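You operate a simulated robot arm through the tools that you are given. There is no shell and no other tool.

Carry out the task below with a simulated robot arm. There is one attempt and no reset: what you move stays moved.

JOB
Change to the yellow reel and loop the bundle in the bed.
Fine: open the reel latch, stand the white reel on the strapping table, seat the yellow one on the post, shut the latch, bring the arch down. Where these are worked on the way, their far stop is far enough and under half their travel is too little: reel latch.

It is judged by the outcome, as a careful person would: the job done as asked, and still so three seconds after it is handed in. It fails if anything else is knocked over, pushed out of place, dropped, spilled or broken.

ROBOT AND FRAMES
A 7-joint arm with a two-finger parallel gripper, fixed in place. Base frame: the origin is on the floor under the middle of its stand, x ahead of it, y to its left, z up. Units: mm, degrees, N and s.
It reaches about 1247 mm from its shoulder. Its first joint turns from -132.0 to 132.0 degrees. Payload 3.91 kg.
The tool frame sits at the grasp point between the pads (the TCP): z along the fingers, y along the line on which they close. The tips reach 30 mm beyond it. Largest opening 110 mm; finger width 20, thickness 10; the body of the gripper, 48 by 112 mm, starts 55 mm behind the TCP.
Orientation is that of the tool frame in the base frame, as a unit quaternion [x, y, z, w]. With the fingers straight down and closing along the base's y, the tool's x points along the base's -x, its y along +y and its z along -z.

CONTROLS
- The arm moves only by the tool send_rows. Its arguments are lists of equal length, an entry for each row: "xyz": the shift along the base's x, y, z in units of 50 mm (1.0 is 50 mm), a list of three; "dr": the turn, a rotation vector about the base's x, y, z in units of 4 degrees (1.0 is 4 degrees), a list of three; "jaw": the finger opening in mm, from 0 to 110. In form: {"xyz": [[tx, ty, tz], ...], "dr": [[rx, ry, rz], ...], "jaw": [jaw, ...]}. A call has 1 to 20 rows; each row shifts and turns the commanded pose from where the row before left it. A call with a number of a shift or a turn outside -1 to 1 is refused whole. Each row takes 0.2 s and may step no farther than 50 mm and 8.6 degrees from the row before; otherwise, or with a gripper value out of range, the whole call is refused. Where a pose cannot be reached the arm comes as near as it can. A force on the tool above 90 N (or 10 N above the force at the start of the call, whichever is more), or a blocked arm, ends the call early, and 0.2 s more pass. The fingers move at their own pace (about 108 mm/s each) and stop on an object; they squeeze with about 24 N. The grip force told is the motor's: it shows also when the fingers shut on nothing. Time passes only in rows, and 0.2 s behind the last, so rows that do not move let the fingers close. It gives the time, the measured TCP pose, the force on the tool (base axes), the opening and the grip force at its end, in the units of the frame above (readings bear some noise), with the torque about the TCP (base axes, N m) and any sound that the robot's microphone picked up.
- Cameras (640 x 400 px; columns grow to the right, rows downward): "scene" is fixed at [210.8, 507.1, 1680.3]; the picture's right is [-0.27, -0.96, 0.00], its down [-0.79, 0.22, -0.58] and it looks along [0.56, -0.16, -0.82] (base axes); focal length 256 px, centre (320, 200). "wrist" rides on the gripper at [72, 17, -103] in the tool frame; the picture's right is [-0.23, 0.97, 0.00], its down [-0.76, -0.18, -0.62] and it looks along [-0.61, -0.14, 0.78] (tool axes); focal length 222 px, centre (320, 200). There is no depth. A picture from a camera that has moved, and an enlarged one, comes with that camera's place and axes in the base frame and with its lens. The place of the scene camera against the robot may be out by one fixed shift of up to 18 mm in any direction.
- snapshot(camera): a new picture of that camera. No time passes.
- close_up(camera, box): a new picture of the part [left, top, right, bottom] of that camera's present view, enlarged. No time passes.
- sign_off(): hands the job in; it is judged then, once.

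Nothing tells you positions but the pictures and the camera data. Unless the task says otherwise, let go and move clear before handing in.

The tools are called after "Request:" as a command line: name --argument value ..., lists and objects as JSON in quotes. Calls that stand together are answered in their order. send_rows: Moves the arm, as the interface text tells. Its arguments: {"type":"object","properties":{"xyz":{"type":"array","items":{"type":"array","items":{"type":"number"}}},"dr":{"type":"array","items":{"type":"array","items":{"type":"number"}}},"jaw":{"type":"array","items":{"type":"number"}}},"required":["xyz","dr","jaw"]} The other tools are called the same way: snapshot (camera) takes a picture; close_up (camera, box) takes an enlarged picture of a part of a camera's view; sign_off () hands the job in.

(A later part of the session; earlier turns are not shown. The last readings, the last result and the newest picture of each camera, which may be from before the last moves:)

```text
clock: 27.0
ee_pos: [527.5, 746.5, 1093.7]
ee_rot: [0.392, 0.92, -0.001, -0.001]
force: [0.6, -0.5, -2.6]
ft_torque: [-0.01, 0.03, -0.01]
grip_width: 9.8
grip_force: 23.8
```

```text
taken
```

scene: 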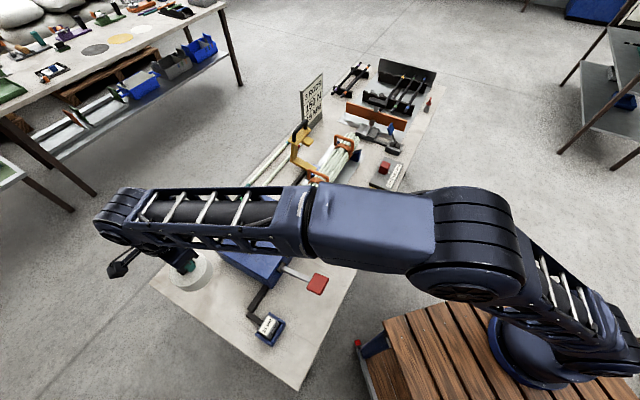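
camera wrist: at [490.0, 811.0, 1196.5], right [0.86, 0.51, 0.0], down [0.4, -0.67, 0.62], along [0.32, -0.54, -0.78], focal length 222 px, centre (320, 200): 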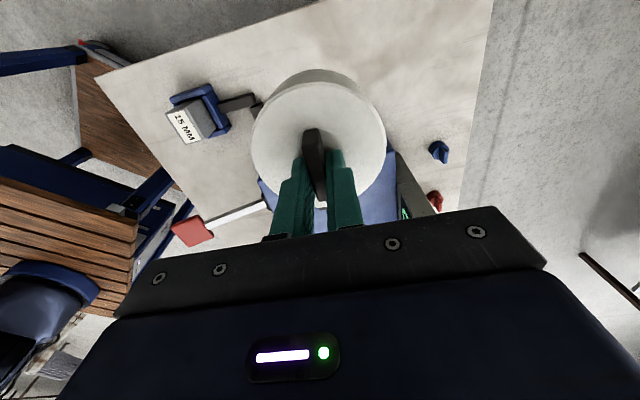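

The drop spot is clear: about 45 mm from the table end and about 40 mm from the rail. I'll lower in stages.

Request:
send_rows --xyz '[[0, 0, -0.74], [0, 0, -0.74], [0, 0, -0.74], [0, 0, -0.74]]' --dr '[[0, 0, 0], [0, 0, 0], [0, 0, 0], [0, 0, 0]]' --jaw '[0, 0, 0, 0]'

Request:
close_up --camera "scene" --box '[120, 200, 280, 320]'

Request:
snapshot --camera "wrist"

```text
clock: 28.0
ee_pos: [523.6, 745.0, 947.5]
ee_rot: [0.391, 0.921, 0.0, 0.0]
force: [0.1, -0.2, -1.1]
ft_torque: [0.03, 0.0, 0.01]
grip_width: 9.8
grip_force: 23.8
```

```text
3.33 times, centred on (200, 260) of scene
camera zoom: at [210.8, 507.1, 1680.3], right [-0.27, -0.96, 0.0], down [-0.79, 0.22, -0.58], along [0.56, -0.16, -0.82], focal length 852 px, centre (720, 0)
```

zoom: 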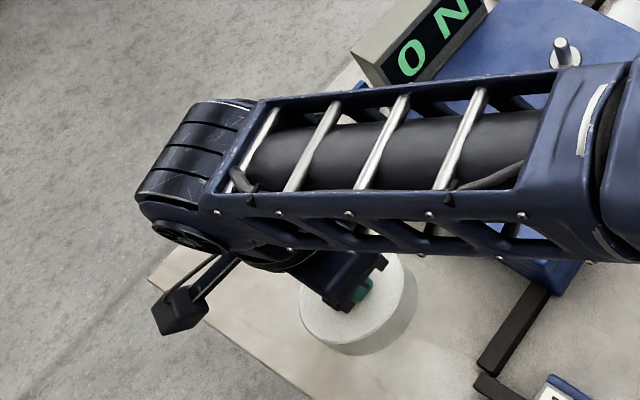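

```text
taken
camera wrist: at [487.7, 810.6, 1050.7], right [0.86, 0.51, 0.0], down [0.4, -0.67, 0.62], along [0.32, -0.53, -0.78], focal length 222 px, centre (320, 200)
```

wrist: 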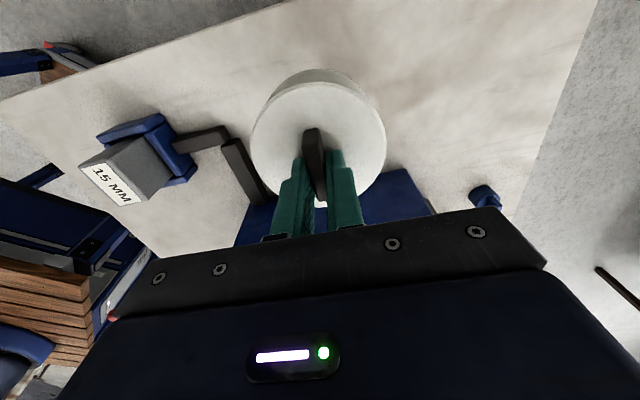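

The post is now visible on the box. The table top is nearer z 800 than I first thought, so I'll continue down in smaller steps.

Request:
send_rows --xyz '[[0.06, 0.03, -0.2], [0, 0, -0.2], [0, 0, -0.2], [0, 0, -0.2]]' --dr '[[0, 0, 0], [0, 0, 0], [0, 0, 0], [0, 0, 0]]' --jaw '[0, 0, 0, 0]'

Request:
snapshot --camera "scene"

Request:
snapshot --camera "wrist"

```text
clock: 29.0
ee_pos: [528.3, 746.5, 906.9]
ee_rot: [0.391, 0.92, 0.0, 0.001]
force: [-0.7, -0.6, -2.5]
ft_torque: [0.0, -0.02, 0.04]
grip_width: 9.6
grip_force: 23.8
```

```text
taken
```

scene: 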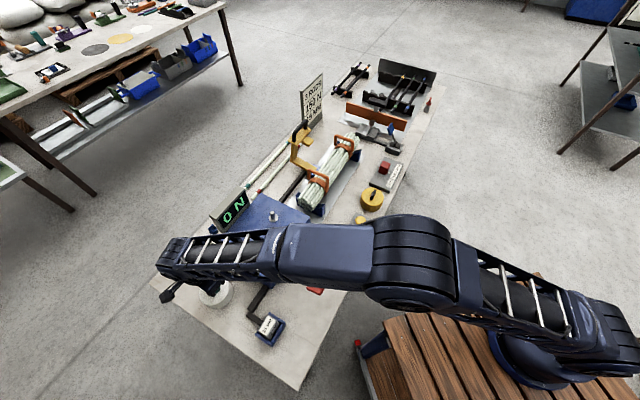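

```text
taken
camera wrist: at [490.9, 810.7, 1008.9], right [0.86, 0.51, 0.0], down [0.4, -0.67, 0.62], along [0.32, -0.54, -0.78], focal length 222 px, centre (320, 200)
```

wrist: 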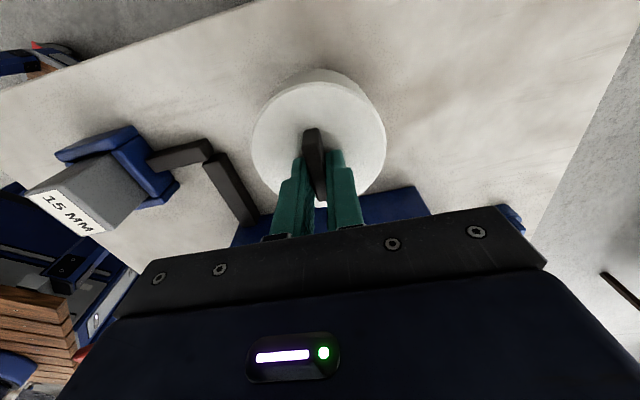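

Request:
send_rows --xyz '[[0, 0, -0.12], [0, 0, -0.12], [0, 0, -0.1]]' --dr '[[0, 0, 0], [0, 0, 0], [0, 0, 0]]' --jaw '[0, 0, 0]'

Request:
close_up --camera "wrist" --box '[220, 40, 420, 220]'

```text
clock: 29.8
ee_pos: [527.9, 747.0, 889.1]
ee_rot: [0.391, 0.92, -0.001, 0.0]
force: [0.1, -1.2, -2.2]
ft_torque: [-0.02, -0.01, -0.01]
grip_width: 9.7
grip_force: 23.7
```

```text
2.22 times, centred on (320, 130) of wrist
camera zoom: at [491.3, 810.7, 991.2], right [0.86, 0.51, 0.0], down [0.4, -0.67, 0.62], along [0.32, -0.53, -0.78], focal length 494 px, centre (320, 356)
```

zoom: 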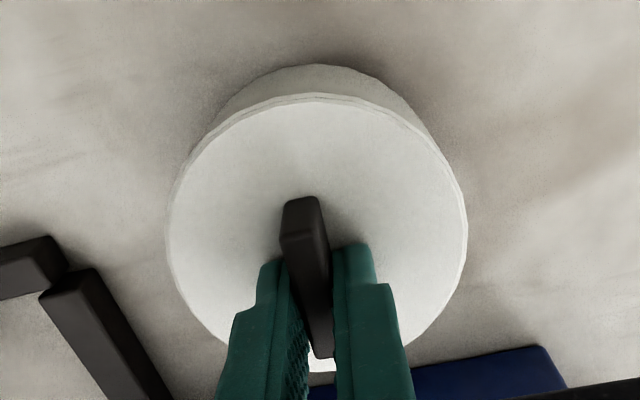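

Request:
send_rows --xyz '[[0, 0, -0.06], [0, 0, -0.06], [0, 0, -0.06]]' --dr '[[0, 0, 0], [0, 0, 0], [0, 0, 0]]' --jaw '[0, 0, 0]'

```text
clock: 30.6
ee_pos: [529.0, 747.3, 878.9]
ee_rot: [0.392, 0.92, 0.0, 0.0]
force: [-0.1, -0.1, -2.4]
ft_torque: [-0.02, -0.02, -0.03]
grip_width: 9.5
grip_force: 24.0
```

Request:
send_rows --xyz '[[0, 0, -0.06], [0, 0, -0.06]]' --dr '[[0, 0, 0], [0, 0, 0]]' --jaw '[0, 0]'

Request:
close_up --camera "wrist" --box '[220, 40, 420, 220]'

```text
clock: 31.2
ee_pos: [528.8, 746.1, 874.0]
ee_rot: [0.391, 0.92, 0.002, 0.0]
force: [-2.0, -2.0, 19.6]
ft_torque: [-0.4, -0.11, -0.01]
grip_width: 9.6
grip_force: 24.4
```

```text
2.22 times, centred on (320, 130) of wrist
camera zoom: at [491.8, 810.8, 977.9], right [0.86, 0.51, 0.0], down [0.4, -0.67, 0.62], along [0.32, -0.53, -0.78], focal length 494 px, centre (320, 356)
```

zoom: 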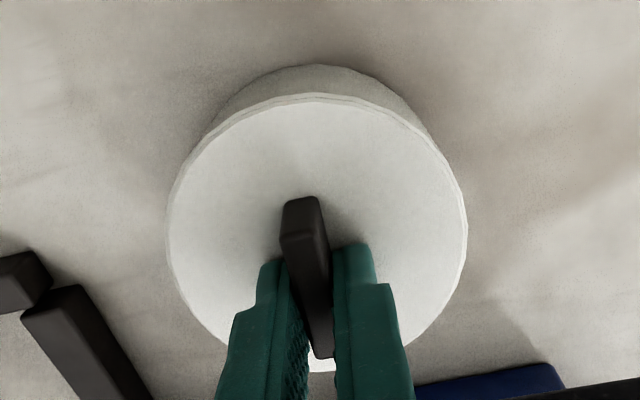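

The reel has met the table (about 20 N). I'll ease up slightly, open and rise away.

Request:
send_rows --xyz '[[0, 0, 0.02], [0, 0, 0], [0, 0, 0], [0, 0, 0.3], [0, 0, 0.6], [0, 0, 1]]' --dr '[[0, 0, 0], [0, 0, 0], [0, 0, 0], [0, 0, 0], [0, 0, 0], [0, 0, 0]]' --jaw '[9, 30, 30, 30, 30, 30]'

Request:
snapshot --camera "wrist"

```text
clock: 32.6
ee_pos: [530.7, 746.9, 965.5]
ee_rot: [0.391, 0.921, -0.002, 0.0]
force: [-0.1, 0.1, -1.5]
ft_torque: [-0.03, 0.0, 0.05]
grip_width: 30.0
grip_force: 0.1
```

```text
taken
camera wrist: at [492.7, 811.1, 1067.6], right [0.86, 0.51, 0.0], down [0.4, -0.67, 0.62], along [0.32, -0.54, -0.78], focal length 222 px, centre (320, 200)
```

wrist: 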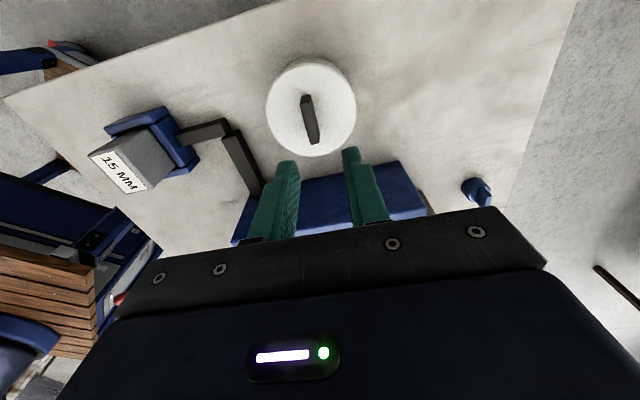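

The white reel stands upright on the table. I'll rise and go back over the box to measure the post.

Request:
send_rows --xyz '[[0, 0, 0.9], [0, 0, 0.9], [0, 0, 0.9], [0.45, -0.545, 0], [0.45, -0.545, 0], [0.45, -0.545, 0], [0.45, -0.545, 0], [0.45, -0.545, 0], [0.45, -0.545, 0], [0.45, -0.545, 0], [0.45, -0.545, 0], [0, 0, -0.9]]' --dr '[[0, 0, 0], [0, 0, 0], [0, 0, 0], [0, 0, 0], [0, 0, 0], [0, 0, 0], [0, 0, 0], [0, 0, 0], [0, 0, 0], [0, 0, 0], [0, 0, 0], [0, 0, 0]]' --jaw '[60, 60, 60, 60, 60, 60, 60, 60, 60, 60, 60, 60]'

Request:
snapshot --camera "wrist"

Request:
close_up --camera "wrist" --box '[264, 50, 384, 170]'

Request:
snapshot --camera "scene"

```text
clock: 35.2
ee_pos: [707.8, 526.6, 1059.2]
ee_rot: [0.391, 0.921, 0.001, 0.0]
force: [-0.9, -0.2, 0.8]
ft_torque: [0.01, -0.02, -0.01]
grip_width: 59.9
grip_force: 0.0
```

```text
taken
camera wrist: at [670.8, 591.2, 1161.5], right [0.86, 0.51, 0.0], down [0.4, -0.67, 0.62], along [0.32, -0.53, -0.78], focal length 222 px, centre (320, 200)
```

wrist: 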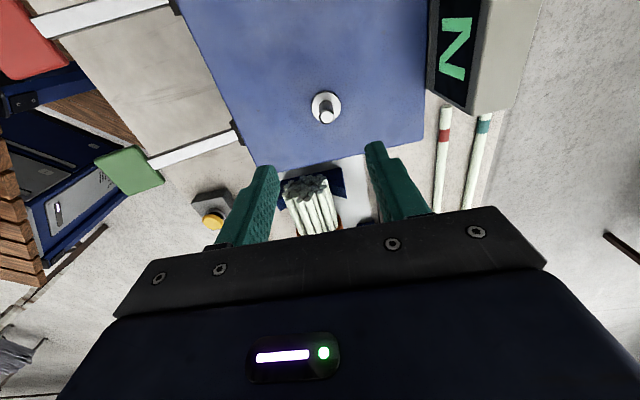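

```text
3.33 times, centred on (324, 110) of wrist
camera zoom: at [670.8, 591.2, 1161.5], right [0.86, 0.51, 0.0], down [0.4, -0.67, 0.62], along [0.32, -0.53, -0.78], focal length 740 px, centre (307, 500)
```

zoom: 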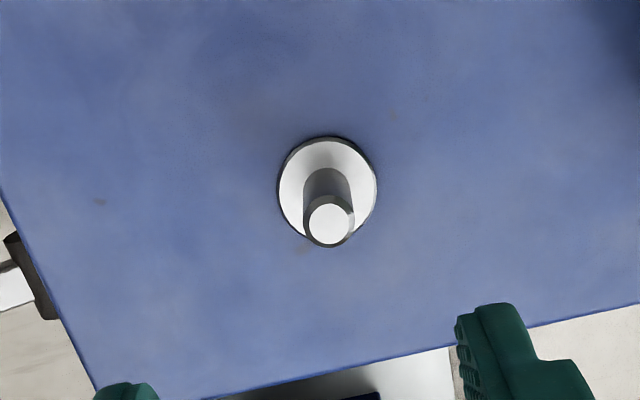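

```text
taken
```

scene: 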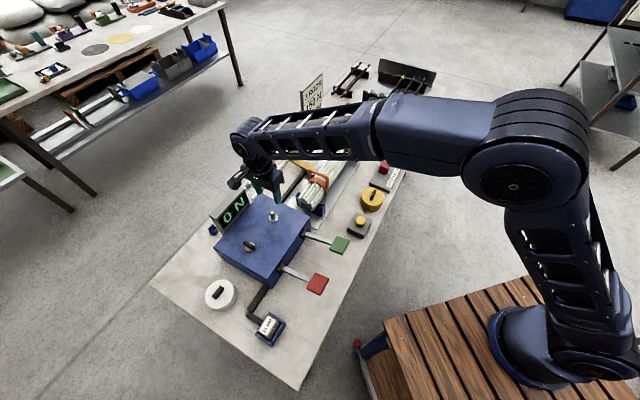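

The post is near (714, 531), with its top around z 936. The white reel was gripped at TCP (717, 527) with yaw -46°, so I'll grip the yellow one the same way and come back to that pose. Now I'll go over to the yellow reel.

Request:
send_rows --xyz '[[0, 0, 0.8], [0.05, -0.86, 0], [0.05, -0.86, 0], [0.05, -0.86, 0], [0.05, -0.86, 0], [0.05, -0.86, 0], [0.05, -0.86, 0], [0.05, -0.86, 0], [0.05, -0.86, 0], [0.05, -0.86, 0], [0, 0, -0.8], [0, 0, -0.8], [0, 0, -0.8]]' --dr '[[0, 0, 0], [0, 0, 0], [0, 0, 0], [0, 0, 0], [0, 0, 0], [0, 0, 0], [0, 0, 0], [0, 0, 0], [0, 0, 0], [0, 0, 0], [0, 0, 0], [0, 0, 0], [0, 0, 0]]' --jaw '[60, 60, 60, 60, 60, 60, 60, 60, 60, 60, 60, 60, 60]'

Request:
snapshot --camera "wrist"

Request:
close_up --camera "wrist" --box '[264, 50, 384, 170]'

Request:
snapshot --camera "scene"

```text
clock: 38.0
ee_pos: [730.7, 139.0, 983.4]
ee_rot: [0.391, 0.92, 0.001, 0.001]
force: [0.0, 1.1, 1.4]
ft_torque: [-0.01, -0.02, -0.02]
grip_width: 59.6
grip_force: 0.0
```

```text
taken
camera wrist: at [692.0, 203.3, 1085.4], right [0.86, 0.51, 0.0], down [0.4, -0.67, 0.62], along [0.32, -0.53, -0.78], focal length 222 px, centre (320, 200)
```

wrist: 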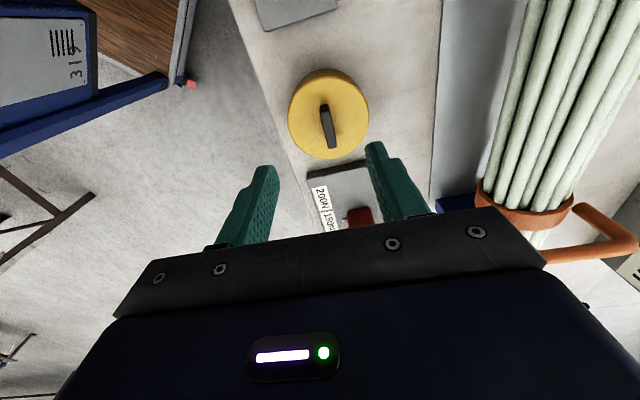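

```text
3.33 times, centred on (324, 110) of wrist
camera zoom: at [692.0, 203.3, 1085.4], right [0.86, 0.51, 0.0], down [0.4, -0.67, 0.62], along [0.32, -0.53, -0.78], focal length 740 px, centre (307, 500)
```

zoom: 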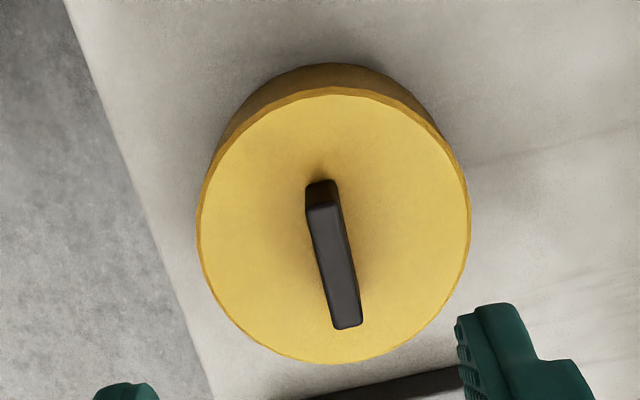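

```text
taken
```

scene: 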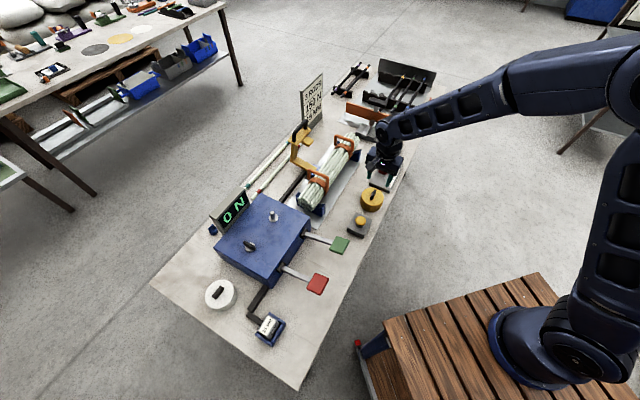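

Request:
send_rows --xyz '[[0.09, -0.05, -0.5], [0.09, -0.05, -0.5], [0.09, -0.04, -0.5]]' --dr '[[0, 0, 0], [0, 0, 0], [0, 0, 0]]' --jaw '[40, 40, 40]'

Request:
close_up --camera "wrist" --box '[220, 60, 420, 220]'

```text
clock: 38.8
ee_pos: [745.6, 135.6, 904.1]
ee_rot: [0.391, 0.92, 0.001, 0.0]
force: [0.2, 0.7, 0.6]
ft_torque: [-0.05, 0.01, -0.02]
grip_width: 39.9
grip_force: 0.1
```

```text
2.50 times, centred on (320, 140) of wrist
camera zoom: at [707.7, 199.6, 1006.6], right [0.86, 0.51, 0.0], down [0.4, -0.67, 0.62], along [0.32, -0.53, -0.78], focal length 555 px, centre (320, 350)
```

zoom: 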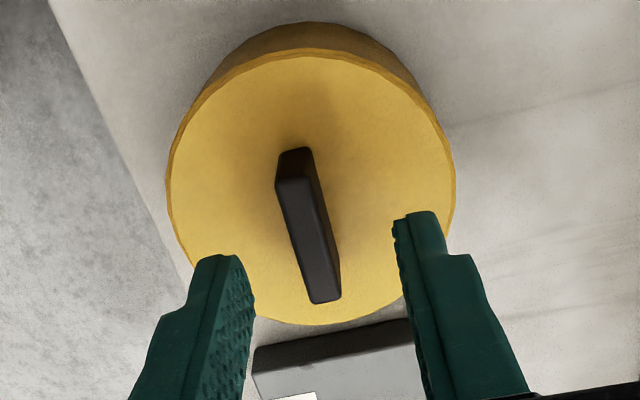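

Request:
send_rows --xyz '[[0, 0, -0.2], [0, 0, -0.2], [0, 0, 0]]' --dr '[[0, 0, 0], [0, 0, 0], [0, 0, 0]]' --jaw '[40, 40, 40]'

Request:
close_up --camera "wrist" --box '[220, 60, 420, 220]'

```text
clock: 39.6
ee_pos: [746.0, 136.1, 883.1]
ee_rot: [0.391, 0.921, 0.0, 0.0]
force: [0.1, 0.2, 0.6]
ft_torque: [0.01, 0.03, 0.01]
grip_width: 40.0
grip_force: 0.0
```

```text
2.50 times, centred on (320, 140) of wrist
camera zoom: at [708.1, 199.8, 985.3], right [0.86, 0.51, 0.0], down [0.4, -0.67, 0.62], along [0.32, -0.53, -0.78], focal length 555 px, centre (320, 350)
```

zoom: 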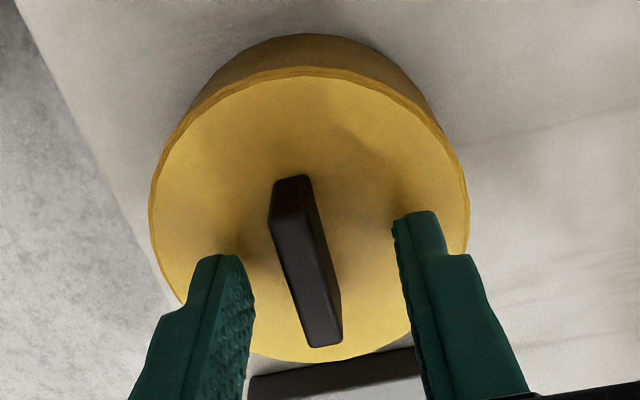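

The yellow tab is centred near (745.4, 131). I'll shift about 5 mm, descend and grip as I did with the white reel.

Request:
send_rows --xyz '[[-0.006, -0.098, 0], [0, 0, -0.1], [0, 0, -0.09], [0, 0, 0], [0, 0, 0], [0, 0, 0]]' --dr '[[0, 0, 0], [0, 0, 0], [0, 0, 0], [0, 0, 0], [0, 0, 0], [0, 0, 0]]' --jaw '[40, 40, 40, 20, 0, 0]'

Request:
close_up --camera "wrist" --box '[220, 60, 420, 220]'

```text
clock: 41.0
ee_pos: [745.9, 128.4, 875.9]
ee_rot: [0.391, 0.92, 0.0, 0.001]
force: [-0.3, -2.3, 11.9]
ft_torque: [-0.13, 0.02, -0.13]
grip_width: 9.5
grip_force: 23.9
```

```text
2.50 times, centred on (320, 140) of wrist
camera zoom: at [707.3, 192.9, 977.6], right [0.86, 0.51, 0.0], down [0.4, -0.67, 0.62], along [0.32, -0.53, -0.78], focal length 555 px, centre (320, 350)
```

zoom: 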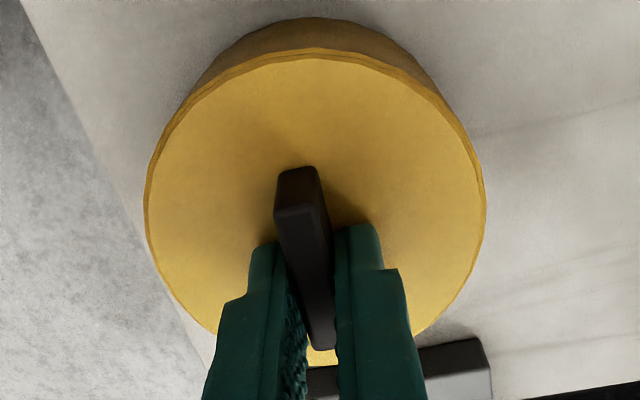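

The yellow reel is gripped almost exactly as the white one was, about 1 mm off along the tab. I'll lift it clear.

Request:
send_rows --xyz '[[0, 0, 0.2], [0, 0, 0.5], [0, 0, 0.8], [0, 0, 0.9], [0, 0, 0.9], [0, 0, 0.9], [0, 0, 0.4], [0, 0, 0]]' --dr '[[0, 0, 0], [0, 0, 0], [0, 0, 0], [0, 0, 0], [0, 0, 0], [0, 0, 0], [0, 0, 0], [0, 0, 0]]' --jaw '[0, 0, 0, 0, 0, 0, 0, 0]'

Request:
close_up --camera "wrist" --box '[220, 60, 420, 220]'

Request:
snapshot --camera "scene"

```text
clock: 42.8
ee_pos: [742.4, 128.3, 1105.0]
ee_rot: [0.391, 0.92, 0.0, 0.0]
force: [-0.2, 0.2, -2.3]
ft_torque: [0.01, -0.02, 0.0]
grip_width: 9.8
grip_force: 23.9
```

```text
2.50 times, centred on (320, 140) of wrist
camera zoom: at [705.6, 192.8, 1206.4], right [0.86, 0.51, 0.0], down [0.4, -0.67, 0.62], along [0.32, -0.53, -0.78], focal length 555 px, centre (320, 350)
```

zoom: 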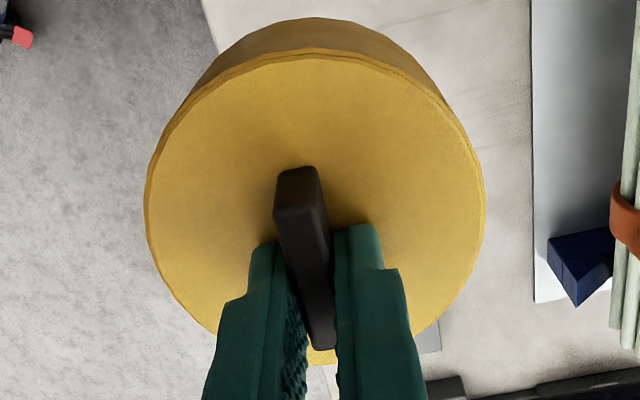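

```text
taken
```

scene: 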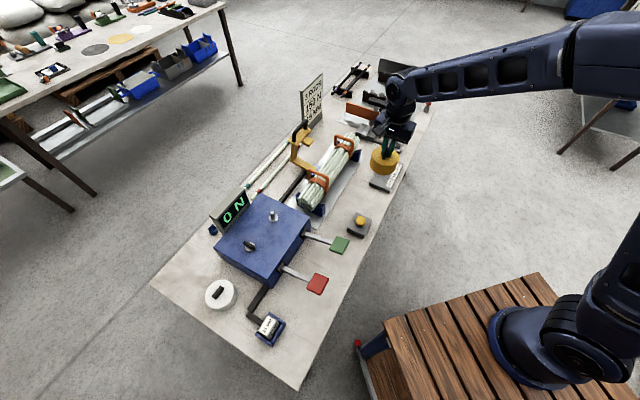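

Request:
send_rows --xyz '[[-0.0547, 0.884, 0], [-0.0547, 0.884, 0], [-0.0547, 0.884, 0], [-0.0547, 0.884, 0], [-0.0547, 0.884, 0], [-0.0547, 0.884, 0], [-0.0547, 0.884, 0], [-0.0547, 0.884, 0], [-0.0547, 0.884, 0], [0, 0, -0.6], [0, 0, -0.6], [0, 0, 0], [0, 0, 0]]' --dr '[[0, 0, 0], [0, 0, 0], [0, 0, 0], [0, 0, 0], [0, 0, 0], [0, 0, 0], [0, 0, 0], [0, 0, 0], [0, 0, 0], [0, 0, 0], [0, 0, 0], [0, 0, 0], [0, 0, 0]]' --jaw '[0, 0, 0, 0, 0, 0, 0, 0, 0, 0, 0, 0, 0]'

Request:
close_up --camera "wrist" --box '[220, 60, 420, 220]'

Request:
close_up --camera "scene" --box '[210, 150, 330, 250]'

```text
clock: 45.6
ee_pos: [720.4, 526.0, 1044.3]
ee_rot: [0.391, 0.92, 0.0, 0.0]
force: [0.1, -0.6, -3.5]
ft_torque: [-0.04, 0.02, 0.01]
grip_width: 9.5
grip_force: 24.1
```

```text
2.50 times, centred on (320, 140) of wrist
camera zoom: at [682.9, 589.6, 1147.4], right [0.86, 0.51, 0.0], down [0.4, -0.67, 0.62], along [0.32, -0.54, -0.78], focal length 555 px, centre (320, 350)
```

zoom: 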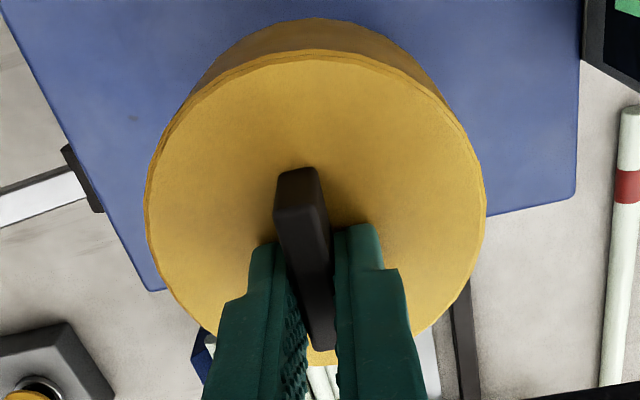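

```text
4.00 times, centred on (270, 200) of scene
camera zoom: at [210.8, 507.1, 1680.3], right [-0.27, -0.96, 0.0], down [-0.79, 0.22, -0.58], along [0.56, -0.16, -0.82], focal length 1023 px, centre (520, 200)
```

zoom: 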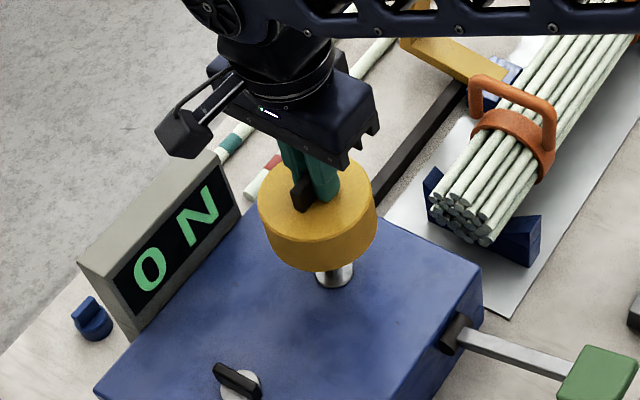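

I'm over the post with the x reading slightly high. I'll trim 2.5 mm and lower to just above the post.

Request:
send_rows --xyz '[[-0.05, 0, -0.2], [0, 0, -0.16], [0, 0, 0], [0, 0, 0]]' --dr '[[0, 0, 0], [0, 0, 0], [0, 0, 0], [0, 0, 0]]' --jaw '[0, 0, 0, 0]'

Request:
close_up --camera "scene" --box '[240, 180, 304, 244]'

```text
clock: 46.6
ee_pos: [718.3, 523.8, 1025.6]
ee_rot: [0.391, 0.921, 0.0, 0.0]
force: [-0.5, 0.2, -2.6]
ft_torque: [0.0, 0.0, 0.0]
grip_width: 9.7
grip_force: 24.1
```

```text
6.25 times, centred on (272, 212) of scene
camera zoom: at [210.8, 507.1, 1680.3], right [-0.27, -0.96, 0.0], down [-0.79, 0.22, -0.58], along [0.56, -0.16, -0.82], focal length 1598 px, centre (620, 125)
```

zoom: 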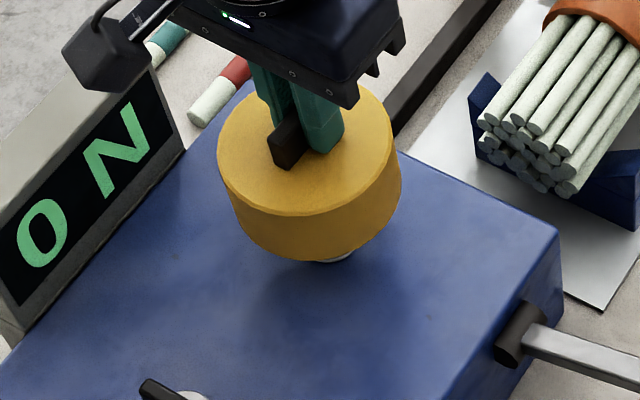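

Request:
send_rows --xyz '[[-0.01, 0.03, 0], [0, 0, 0], [0, 0, 0]]' --dr '[[0, 0, 0], [0, 0, 0], [0, 0, 0]]' --jaw '[0, 0, 0]'

Request:
send_rows --xyz '[[0, 0, 0]]' --dr '[[0, 0, 0]]' --jaw '[0]'

Request:
send_rows --xyz '[[0, 0, 0]]' --dr '[[0, 0, 0]]' --jaw '[0]'

Request:
snapshot --camera "wrist"

```text
clock: 47.4
ee_pos: [716.0, 528.0, 1026.4]
ee_rot: [0.391, 0.921, 0.0, 0.0]
force: [1.0, 0.6, -3.1]
ft_torque: [-0.02, -0.02, 0.02]
grip_width: 9.7
grip_force: 24.2
```

```text
clock: 47.8
ee_pos: [717.1, 527.8, 1025.7]
ee_rot: [0.39, 0.921, 0.0, 0.0]
force: [0.1, -0.6, -3.2]
ft_torque: [-0.01, -0.01, -0.01]
grip_width: 9.7
grip_force: 24.2
```

```text
clock: 48.2
ee_pos: [717.6, 528.4, 1026.5]
ee_rot: [0.39, 0.921, 0.0, 0.0]
force: [0.3, -0.1, -2.0]
ft_torque: [-0.02, -0.01, 0.01]
grip_width: 9.6
grip_force: 24.6
```

```text
taken
camera wrist: at [679.7, 592.7, 1129.0], right [0.86, 0.51, 0.0], down [0.4, -0.67, 0.62], along [0.32, -0.53, -0.78], focal length 222 px, centre (320, 200)
```

wrist: 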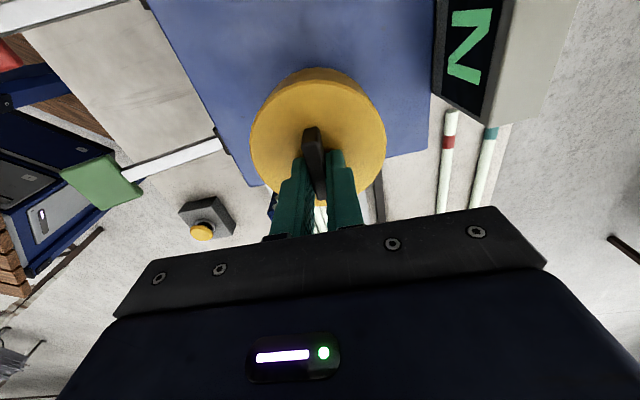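

Request:
close_up --camera "wrist" --box '[220, 60, 420, 220]'

Request:
close_up --camera "wrist" --box '[240, 160, 280, 200]'

Request:
close_up --camera "wrist" --box '[410, 130, 450, 170]'

```text
2.50 times, centred on (320, 140) of wrist
camera zoom: at [679.7, 592.7, 1129.0], right [0.86, 0.51, 0.0], down [0.4, -0.67, 0.62], along [0.32, -0.53, -0.78], focal length 555 px, centre (320, 350)
```

zoom: 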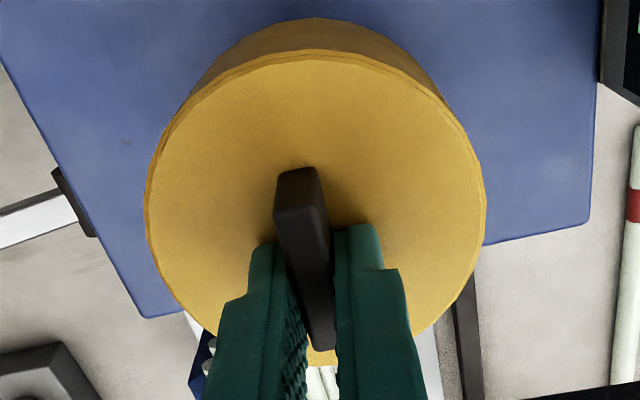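

```text
10.00 times, centred on (260, 180) of wrist
camera zoom: at [679.7, 592.7, 1129.0], right [0.86, 0.51, 0.0], down [0.4, -0.67, 0.62], along [0.32, -0.53, -0.78], focal length 2221 px, centre (920, 400)
```

zoom: 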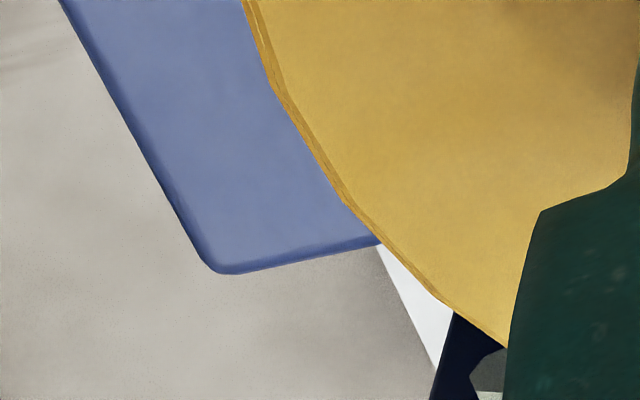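

```text
10.00 times, centred on (430, 150) of wrist
camera zoom: at [679.7, 592.7, 1129.0], right [0.86, 0.51, 0.0], down [0.4, -0.67, 0.62], along [0.32, -0.53, -0.78], focal length 2221 px, centre (-780, 700)
```

zoom: 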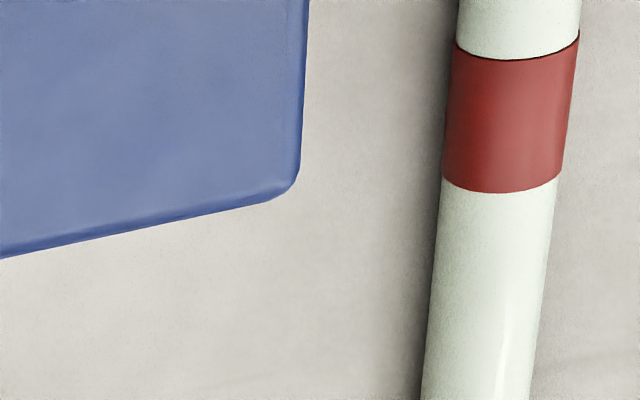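

Comparing the box corners in the picture with the earlier white-reel view, I'm within about 1 mm of the seated position. I'll apply a small trim and descend slowly, watching the force.

Request:
send_rows --xyz '[[0.004, -0.026, -0.06], [0, 0, -0.08], [0, 0, -0.08], [0, 0, -0.08]]' --dr '[[0, 0, 0], [0, 0, 0], [0, 0, 0], [0, 0, 0]]' --jaw '[0, 0, 0, 0]'

```text
clock: 49.2
ee_pos: [717.9, 526.8, 1013.0]
ee_rot: [0.39, 0.921, 0.0, 0.0]
force: [0.1, 0.1, -1.4]
ft_torque: [0.0, -0.01, -0.02]
grip_width: 9.8
grip_force: 24.2
```

Request:
send_rows --xyz '[[0, 0, -0.06], [0, 0, -0.06], [0, 0, -0.06]]' --dr '[[0, 0, 0], [0, 0, 0], [0, 0, 0]]' --jaw '[0, 0, 0]'

Request:
close_up --camera "scene" --box '[240, 180, 304, 244]'

```text
clock: 50.0
ee_pos: [715.8, 526.6, 1002.5]
ee_rot: [0.391, 0.92, 0.0, 0.0]
force: [0.0, 0.9, -2.8]
ft_torque: [0.02, -0.04, 0.0]
grip_width: 9.9
grip_force: 23.9
```

```text
6.25 times, centred on (272, 212) of scene
camera zoom: at [210.8, 507.1, 1680.3], right [-0.27, -0.96, 0.0], down [-0.79, 0.22, -0.58], along [0.56, -0.16, -0.82], focal length 1598 px, centre (620, 125)
```

zoom: 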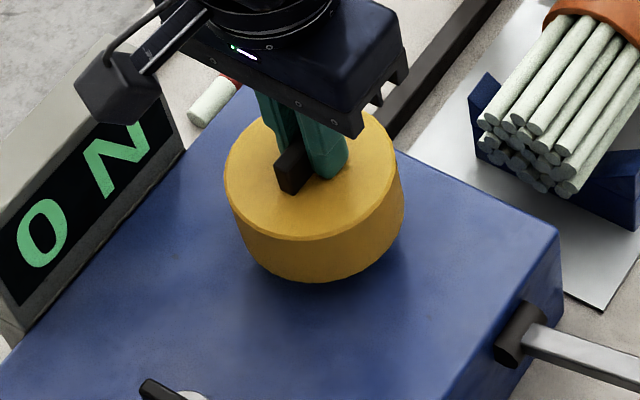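

There is no contact though the reel bottom is already below the post top, so the post has entered the bore. I'll keep going down to the seat.

Request:
send_rows --xyz '[[0, 0, -0.1], [0, 0, -0.1], [0, 0, -0.1]]' --dr '[[0, 0, 0], [0, 0, 0], [0, 0, 0]]' --jaw '[0, 0, 0]'

Request:
send_rows --xyz '[[0, 0, -0.06], [0, 0, -0.06]]' --dr '[[0, 0, 0], [0, 0, 0]]' --jaw '[0, 0]'

```text
clock: 50.8
ee_pos: [719.4, 527.9, 986.6]
ee_rot: [0.391, 0.921, 0.0, -0.001]
force: [-0.7, 0.3, -2.6]
ft_torque: [-0.02, 0.02, 0.02]
grip_width: 10.0
grip_force: 24.0
```

```text
clock: 51.4
ee_pos: [717.7, 526.3, 979.8]
ee_rot: [0.391, 0.921, 0.0, 0.0]
force: [0.2, -0.8, -1.2]
ft_torque: [-0.07, -0.03, 0.03]
grip_width: 9.9
grip_force: 23.7
```

Request:
send_rows --xyz '[[0, 0, -0.05], [0, 0, -0.04]]' --dr '[[0, 0, 0], [0, 0, 0]]' --jaw '[0, 0]'

Request:
close_up --camera "scene" --box '[240, 180, 304, 244]'

Request:
close_up --camera "wrist" --box '[220, 60, 420, 220]'

```text
clock: 52.0
ee_pos: [717.5, 527.4, 978.0]
ee_rot: [0.39, 0.921, 0.002, 0.001]
force: [-0.7, -8.0, 15.2]
ft_torque: [-0.33, 0.05, -0.01]
grip_width: 9.6
grip_force: 24.4
```

```text
6.25 times, centred on (272, 212) of scene
camera zoom: at [210.8, 507.1, 1680.3], right [-0.27, -0.96, 0.0], down [-0.79, 0.22, -0.58], along [0.56, -0.16, -0.82], focal length 1598 px, centre (620, 125)
```

zoom: 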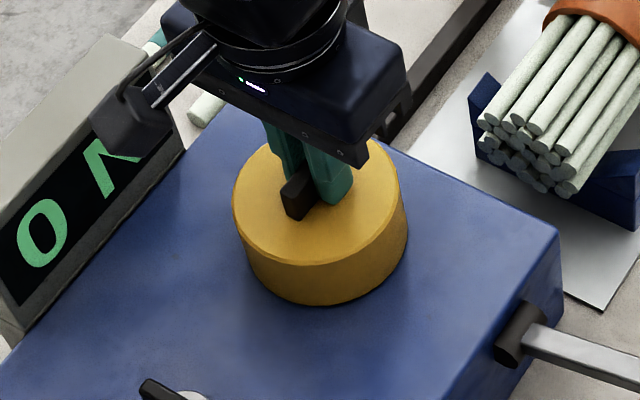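

```text
2.50 times, centred on (320, 140) of wrist
camera zoom: at [680.3, 591.9, 1080.8], right [0.86, 0.51, 0.0], down [0.4, -0.67, 0.62], along [0.32, -0.53, -0.78], focal length 555 px, centre (320, 350)
```

zoom: 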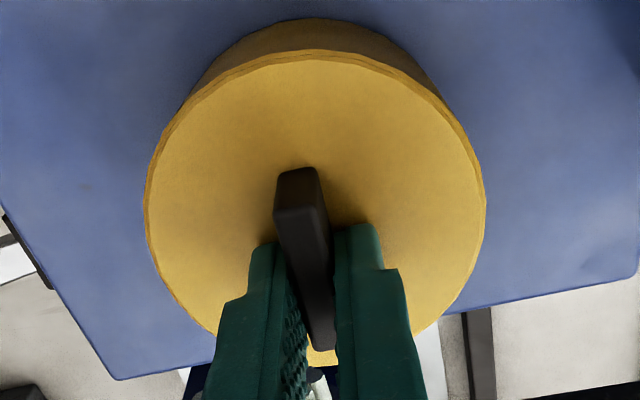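

The reel is seated: 15 N of contact at z 978, the same height the white one had. I'll release and rise.

Request:
send_rows --xyz '[[0, 0, 0.01], [0, 0, 0], [0, 0, 0], [0, 0, 0.4], [0, 0, 0.8], [0, 0, 0.8]]' --dr '[[0, 0, 0], [0, 0, 0], [0, 0, 0], [0, 0, 0], [0, 0, 0], [0, 0, 0]]' --jaw '[9, 30, 30, 30, 30, 30]'

Request:
close_up --camera "scene" --box '[210, 180, 310, 280]'

Request:
snapshot --camera "wrist"

```text
clock: 53.4
ee_pos: [716.5, 524.3, 1078.3]
ee_rot: [0.39, 0.921, 0.0, 0.0]
force: [1.1, 0.3, -1.3]
ft_torque: [0.0, 0.03, 0.02]
grip_width: 30.2
grip_force: 0.0
```

```text
4.00 times, centred on (260, 230) of scene
camera zoom: at [210.8, 507.1, 1680.3], right [-0.27, -0.96, 0.0], down [-0.79, 0.22, -0.58], along [0.56, -0.16, -0.82], focal length 1023 px, centre (560, 80)
```

zoom: 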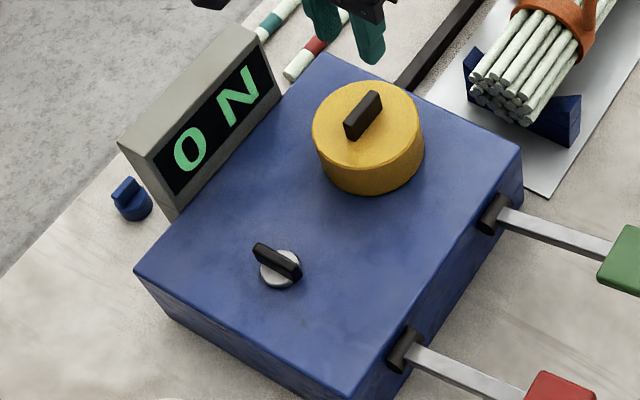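

```text
taken
camera wrist: at [679.6, 589.4, 1180.8], right [0.86, 0.51, 0.0], down [0.4, -0.67, 0.62], along [0.32, -0.54, -0.78], focal length 222 px, centre (320, 200)
```

wrist: 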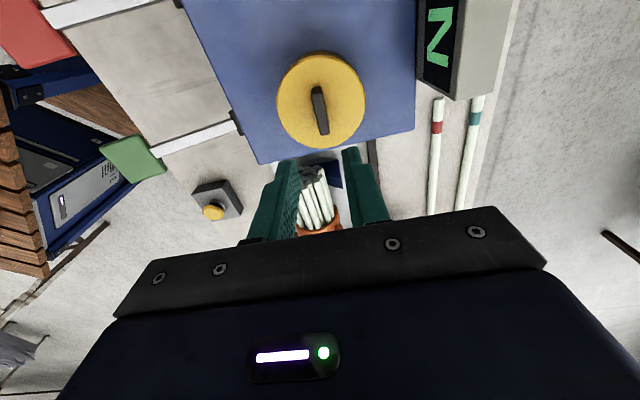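

The yellow reel sits exactly where the white one did. Now I'll shut the latch: rotate to -135° while moving back over the knob.

Request:
send_rows --xyz '[[-0.0855, 0.0873, 0], [-0.0855, 0.0873, 0], [-0.0855, 0.0873, 0], [-0.0855, 0.0873, 0], [-0.0855, 0.0873, 0], [-0.0855, 0.0873, 0], [-0.0855, 0.0873, 0], [-0.0855, 0.0873, 0], [-0.0855, 0.0873, 0], [-0.0855, 0.0873, 0], [-0.0855, 0.0873, 0], [-0.0855, 0.0873, 0], [-0.0855, 0.0873, 0], [-0.0855, 0.0873, 0], [-0.0855, 0.0873, 0], [-0.0855, 0.0873, 0], [-0.0855, 0.0873, 0], [-0.0855, 0.0873, 0], [-0.0855, 0.0873, 0], [-0.0855, 0.0873, 0]]' --dr '[[0, 0, -1], [0, 0, -1], [0, 0, -1], [0, 0, -1], [0, 0, -1], [0, 0, -1], [0, 0, -1], [0, 0, -1], [0, 0, -1], [0, 0, -1], [0, 0, -1], [0, 0, -1], [0, 0, -1], [0, 0, -1], [0, 0, -1], [0, 0, -1], [0, 0, -1], [0, 0, -1], [0, 0, -1], [0, 0, -1]]' --jaw '[40, 40, 40, 40, 40, 40, 40, 40, 40, 40, 40, 40, 40, 40, 40, 40, 40, 40, 40, 40]'

Request:
send_rows --xyz '[[-0.0855, 0.0873, 0], [-0.0855, 0.0873, 0], [0, 0, -0.5], [0, 0, -0.5], [0, 0, -0.5], [0, 0, 0]]' --dr '[[0, 0, -1], [0, 0, -1], [0, 0, -0.3], [0, 0, 0], [0, 0, 0], [0, 0, 0]]' --jaw '[40, 40, 40, 40, 40, 40]'

Request:
snapshot --camera "wrist"

Request:
close_up --camera "wrist" --box '[280, 90, 360, 170]'

```text
clock: 57.6
ee_pos: [632.4, 614.6, 1076.3]
ee_rot: [0.891, 0.455, -0.001, 0.0]
force: [0.9, -0.1, -0.2]
ft_torque: [-0.01, 0.0, 0.01]
grip_width: 39.8
grip_force: 0.1
```

```text
clock: 59.0
ee_pos: [623.9, 624.6, 1002.7]
ee_rot: [0.925, 0.381, -0.001, 0.001]
force: [0.4, -0.8, 0.9]
ft_torque: [0.02, 0.01, 0.02]
grip_width: 39.9
grip_force: 0.0
```

```text
taken
camera wrist: at [688.2, 664.8, 1104.8], right [0.53, -0.85, 0.0], down [-0.67, -0.41, 0.62], along [-0.53, -0.33, -0.78], focal length 222 px, centre (320, 200)
```

wrist: 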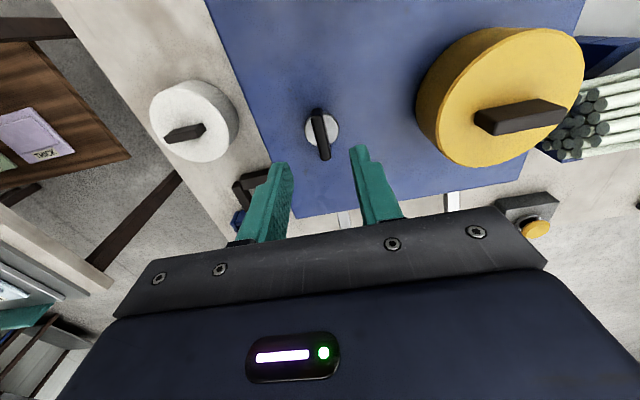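

```text
5.00 times, centred on (320, 130) of wrist
camera zoom: at [688.2, 664.8, 1104.8], right [0.53, -0.85, 0.0], down [-0.67, -0.41, 0.62], along [-0.53, -0.33, -0.78], focal length 1111 px, centre (320, 550)
```

zoom: 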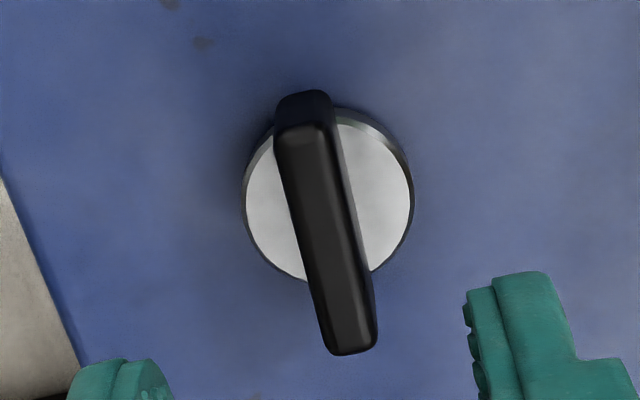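

Request:
send_rows --xyz '[[-0.02, -0.05, -0.4], [0, 0, -0.4], [0, 0, -0.3], [0, 0, 0]]' --dr '[[0, 0, 0], [0, 0, 0], [0, 0, 0], [0, 0, 0]]' --jaw '[40, 40, 40, 40]'

Request:
close_up --camera "wrist" --box '[220, 60, 420, 220]'

```text
clock: 60.0
ee_pos: [622.2, 620.6, 948.4]
ee_rot: [0.925, 0.38, 0.001, 0.0]
force: [0.6, -0.9, -0.6]
ft_torque: [0.0, 0.01, 0.01]
grip_width: 40.1
grip_force: 0.2
```

```text
2.50 times, centred on (320, 140) of wrist
camera zoom: at [685.5, 661.2, 1052.6], right [0.53, -0.85, 0.0], down [-0.67, -0.41, 0.62], along [-0.53, -0.33, -0.78], focal length 555 px, centre (320, 350)
```

zoom: 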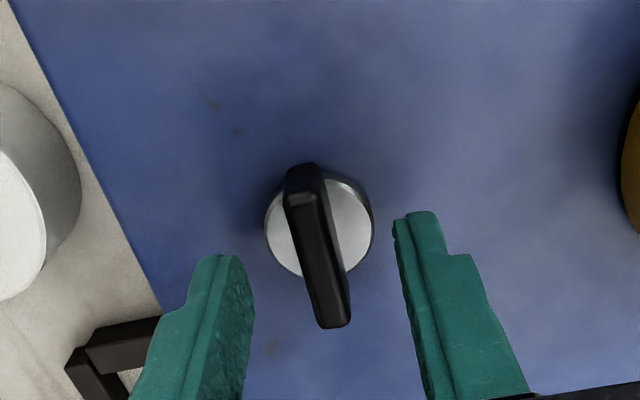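

Request:
send_rows --xyz '[[0, 0, -0.2], [0, 0, 0], [0, 0, 0], [0, 0, 0], [0, 0, 0]]' --dr '[[0, 0, 0], [0, 0, 0], [0, 0, 0], [0, 0, 0], [0, 0, 0]]' --jaw '[40, 40, 20, 0, 0]'

Request:
close_up --camera "wrist" --box '[220, 60, 420, 220]'

```text
clock: 61.2
ee_pos: [620.9, 621.5, 939.0]
ee_rot: [0.925, 0.381, 0.0, 0.001]
force: [-2.6, 3.1, -1.3]
ft_torque: [0.08, 0.1, 0.07]
grip_width: 10.0
grip_force: 45.3
```

```text
2.50 times, centred on (320, 140) of wrist
camera zoom: at [685.1, 660.6, 1042.1], right [0.53, -0.85, 0.0], down [-0.67, -0.41, 0.62], along [-0.53, -0.33, -0.78], focal length 555 px, centre (320, 350)
```

zoom: 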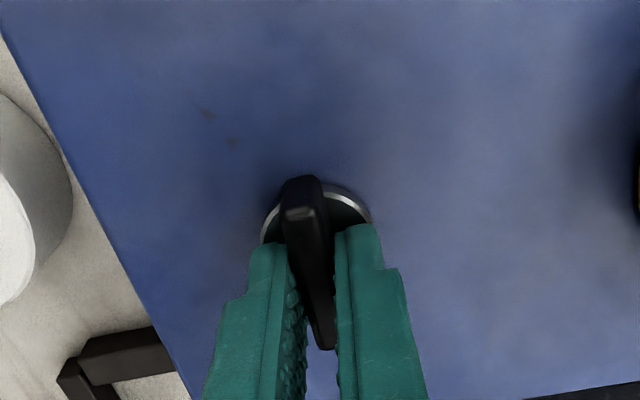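

The fin is gripped as before. I'll turn it back counter-clockwise in stages.

Request:
send_rows --xyz '[[0, 0, 0], [0, 0, 0], [0, 0, 0], [0, 0, 0], [0, 0, 0], [0, 0, 0]]' --dr '[[0, 0, 1], [0, 0, 1], [0, 0, 1], [0, 0, 1], [0, 0, 1], [0, 0, 1]]' --jaw '[0, 0, 0, 0, 0, 0]'

Request:
close_up --camera "wrist" --box '[220, 60, 420, 220]'

```text
clock: 62.6
ee_pos: [620.7, 621.1, 939.4]
ee_rot: [0.825, 0.565, 0.001, 0.0]
force: [-13.4, -0.8, 22.9]
ft_torque: [-0.98, 0.74, 0.02]
grip_width: 10.1
grip_force: 44.3
```

```text
2.50 times, centred on (320, 140) of wrist
camera zoom: at [664.2, 682.4, 1042.2], right [0.83, -0.56, 0.0], down [-0.44, -0.65, 0.62], along [-0.35, -0.51, -0.78], focal length 555 px, centre (320, 350)
```

zoom: 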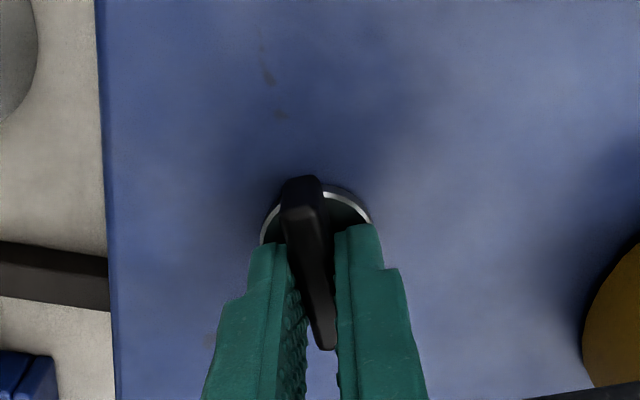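

Request:
send_rows --xyz '[[-0.02, 0, 0.015], [0, 0, 0], [0, 0, 0], [0, 0, 0], [0, 0, 0], [0, 0, 0]]' --dr '[[0, 0, 1], [0, 0, 1], [0, 0, 1], [0, 0, 1], [0, 0, 1], [0, 0, 1]]' --jaw '[0, 0, 0, 0, 0, 0]'

Request:
send_rows --xyz '[[0, 0, 0], [0, 0, 0], [0, 0, 0], [0, 0, 0], [0, 0, 0], [0, 0, 0]]' --dr '[[0, 0, 1], [0, 0, 1], [0, 0, 1], [0, 0, 1], [0, 0, 1], [0, 0, 1]]' --jaw '[0, 0, 0, 0, 0, 0]'

Request:
close_up --camera "wrist" --box '[220, 60, 420, 220]'

```text
clock: 64.0
ee_pos: [622.5, 620.3, 939.2]
ee_rot: [0.689, 0.725, 0.002, 0.001]
force: [19.7, 5.0, 32.9]
ft_torque: [-0.19, -0.09, -0.03]
grip_width: 10.0
grip_force: 44.9
```

```text
clock: 65.4
ee_pos: [624.0, 620.4, 939.7]
ee_rot: [0.524, 0.852, 0.0, -0.001]
force: [44.6, 4.1, 24.2]
ft_torque: [0.23, -0.66, -0.1]
grip_width: 10.0
grip_force: 44.6
```

```text
2.50 times, centred on (320, 140) of wrist
camera zoom: at [606.1, 693.5, 1041.7], right [0.97, 0.24, 0.0], down [0.18, -0.76, 0.62], along [0.15, -0.61, -0.78], focal length 555 px, centre (320, 350)
```

zoom: 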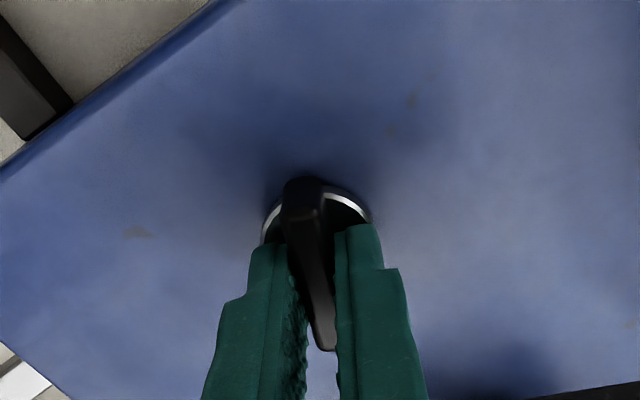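

A side force has built up from a small offset to the knob's axis. I'll ease towards it, then finish the turn.

Request:
send_rows --xyz '[[0.05, 0.005, 0.02], [0, 0, 0]]' --dr '[[0, 0, 0], [0, 0, 0]]' --jaw '[0, 0]'

Request:
send_rows --xyz '[[0, 0, 0], [0, 0, 0], [0, 0, 0]]' --dr '[[0, 0, 1], [0, 0, 1], [0, 0, 1]]' --jaw '[0, 0, 0]'

```text
clock: 66.0
ee_pos: [623.0, 621.8, 938.5]
ee_rot: [0.524, 0.852, -0.002, -0.001]
force: [21.7, -11.5, 13.6]
ft_torque: [0.15, -0.63, -0.03]
grip_width: 10.1
grip_force: 45.2
```

```text
clock: 66.8
ee_pos: [623.6, 619.0, 938.4]
ee_rot: [0.432, 0.902, 0.0, 0.0]
force: [13.0, -30.3, 5.2]
ft_torque: [-0.17, -0.23, 0.07]
grip_width: 10.1
grip_force: 45.4
```

Request:
send_rows --xyz '[[0.02, -0.04, 0.005], [0, 0, 0], [0, 0, 0]]' --dr '[[0, 0, 0.6], [0, 0, 0.8], [0, 0, 0]]' --jaw '[0, 0, 0]'

Request:
close_up --camera "wrist" --box '[220, 60, 420, 220]'

```text
clock: 67.6
ee_pos: [623.5, 620.8, 939.4]
ee_rot: [0.387, 0.922, 0.0, 0.0]
force: [9.1, 10.2, -9.6]
ft_torque: [1.0, 0.54, -0.01]
grip_width: 9.9
grip_force: 44.7
```

```text
2.50 times, centred on (320, 140) of wrist
camera zoom: at [585.8, 685.0, 1041.9], right [0.85, 0.52, 0.0], down [0.41, -0.67, 0.62], along [0.32, -0.53, -0.78], focal length 555 px, centre (320, 350)
```

zoom: 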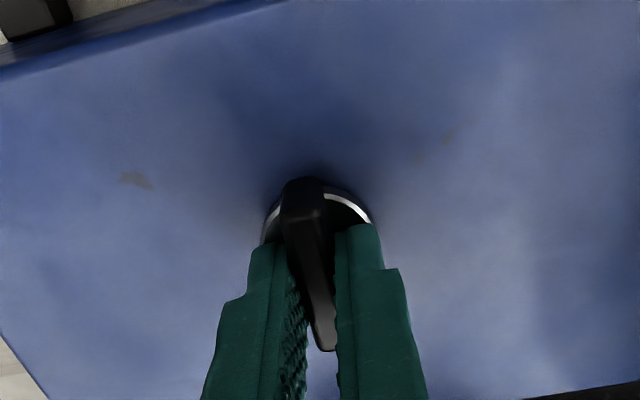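

Request:
send_rows --xyz '[[0, 0, 0], [0, 0, 0]]' --dr '[[0, 0, 0.6], [0, 0, 0.6]]' --jaw '[0, 0]'

```text
clock: 68.2
ee_pos: [622.2, 621.3, 939.2]
ee_rot: [0.348, 0.937, 0.0, 0.0]
force: [1.6, 21.9, -15.0]
ft_torque: [0.68, 0.14, -0.99]
grip_width: 11.1
grip_force: 44.9
```

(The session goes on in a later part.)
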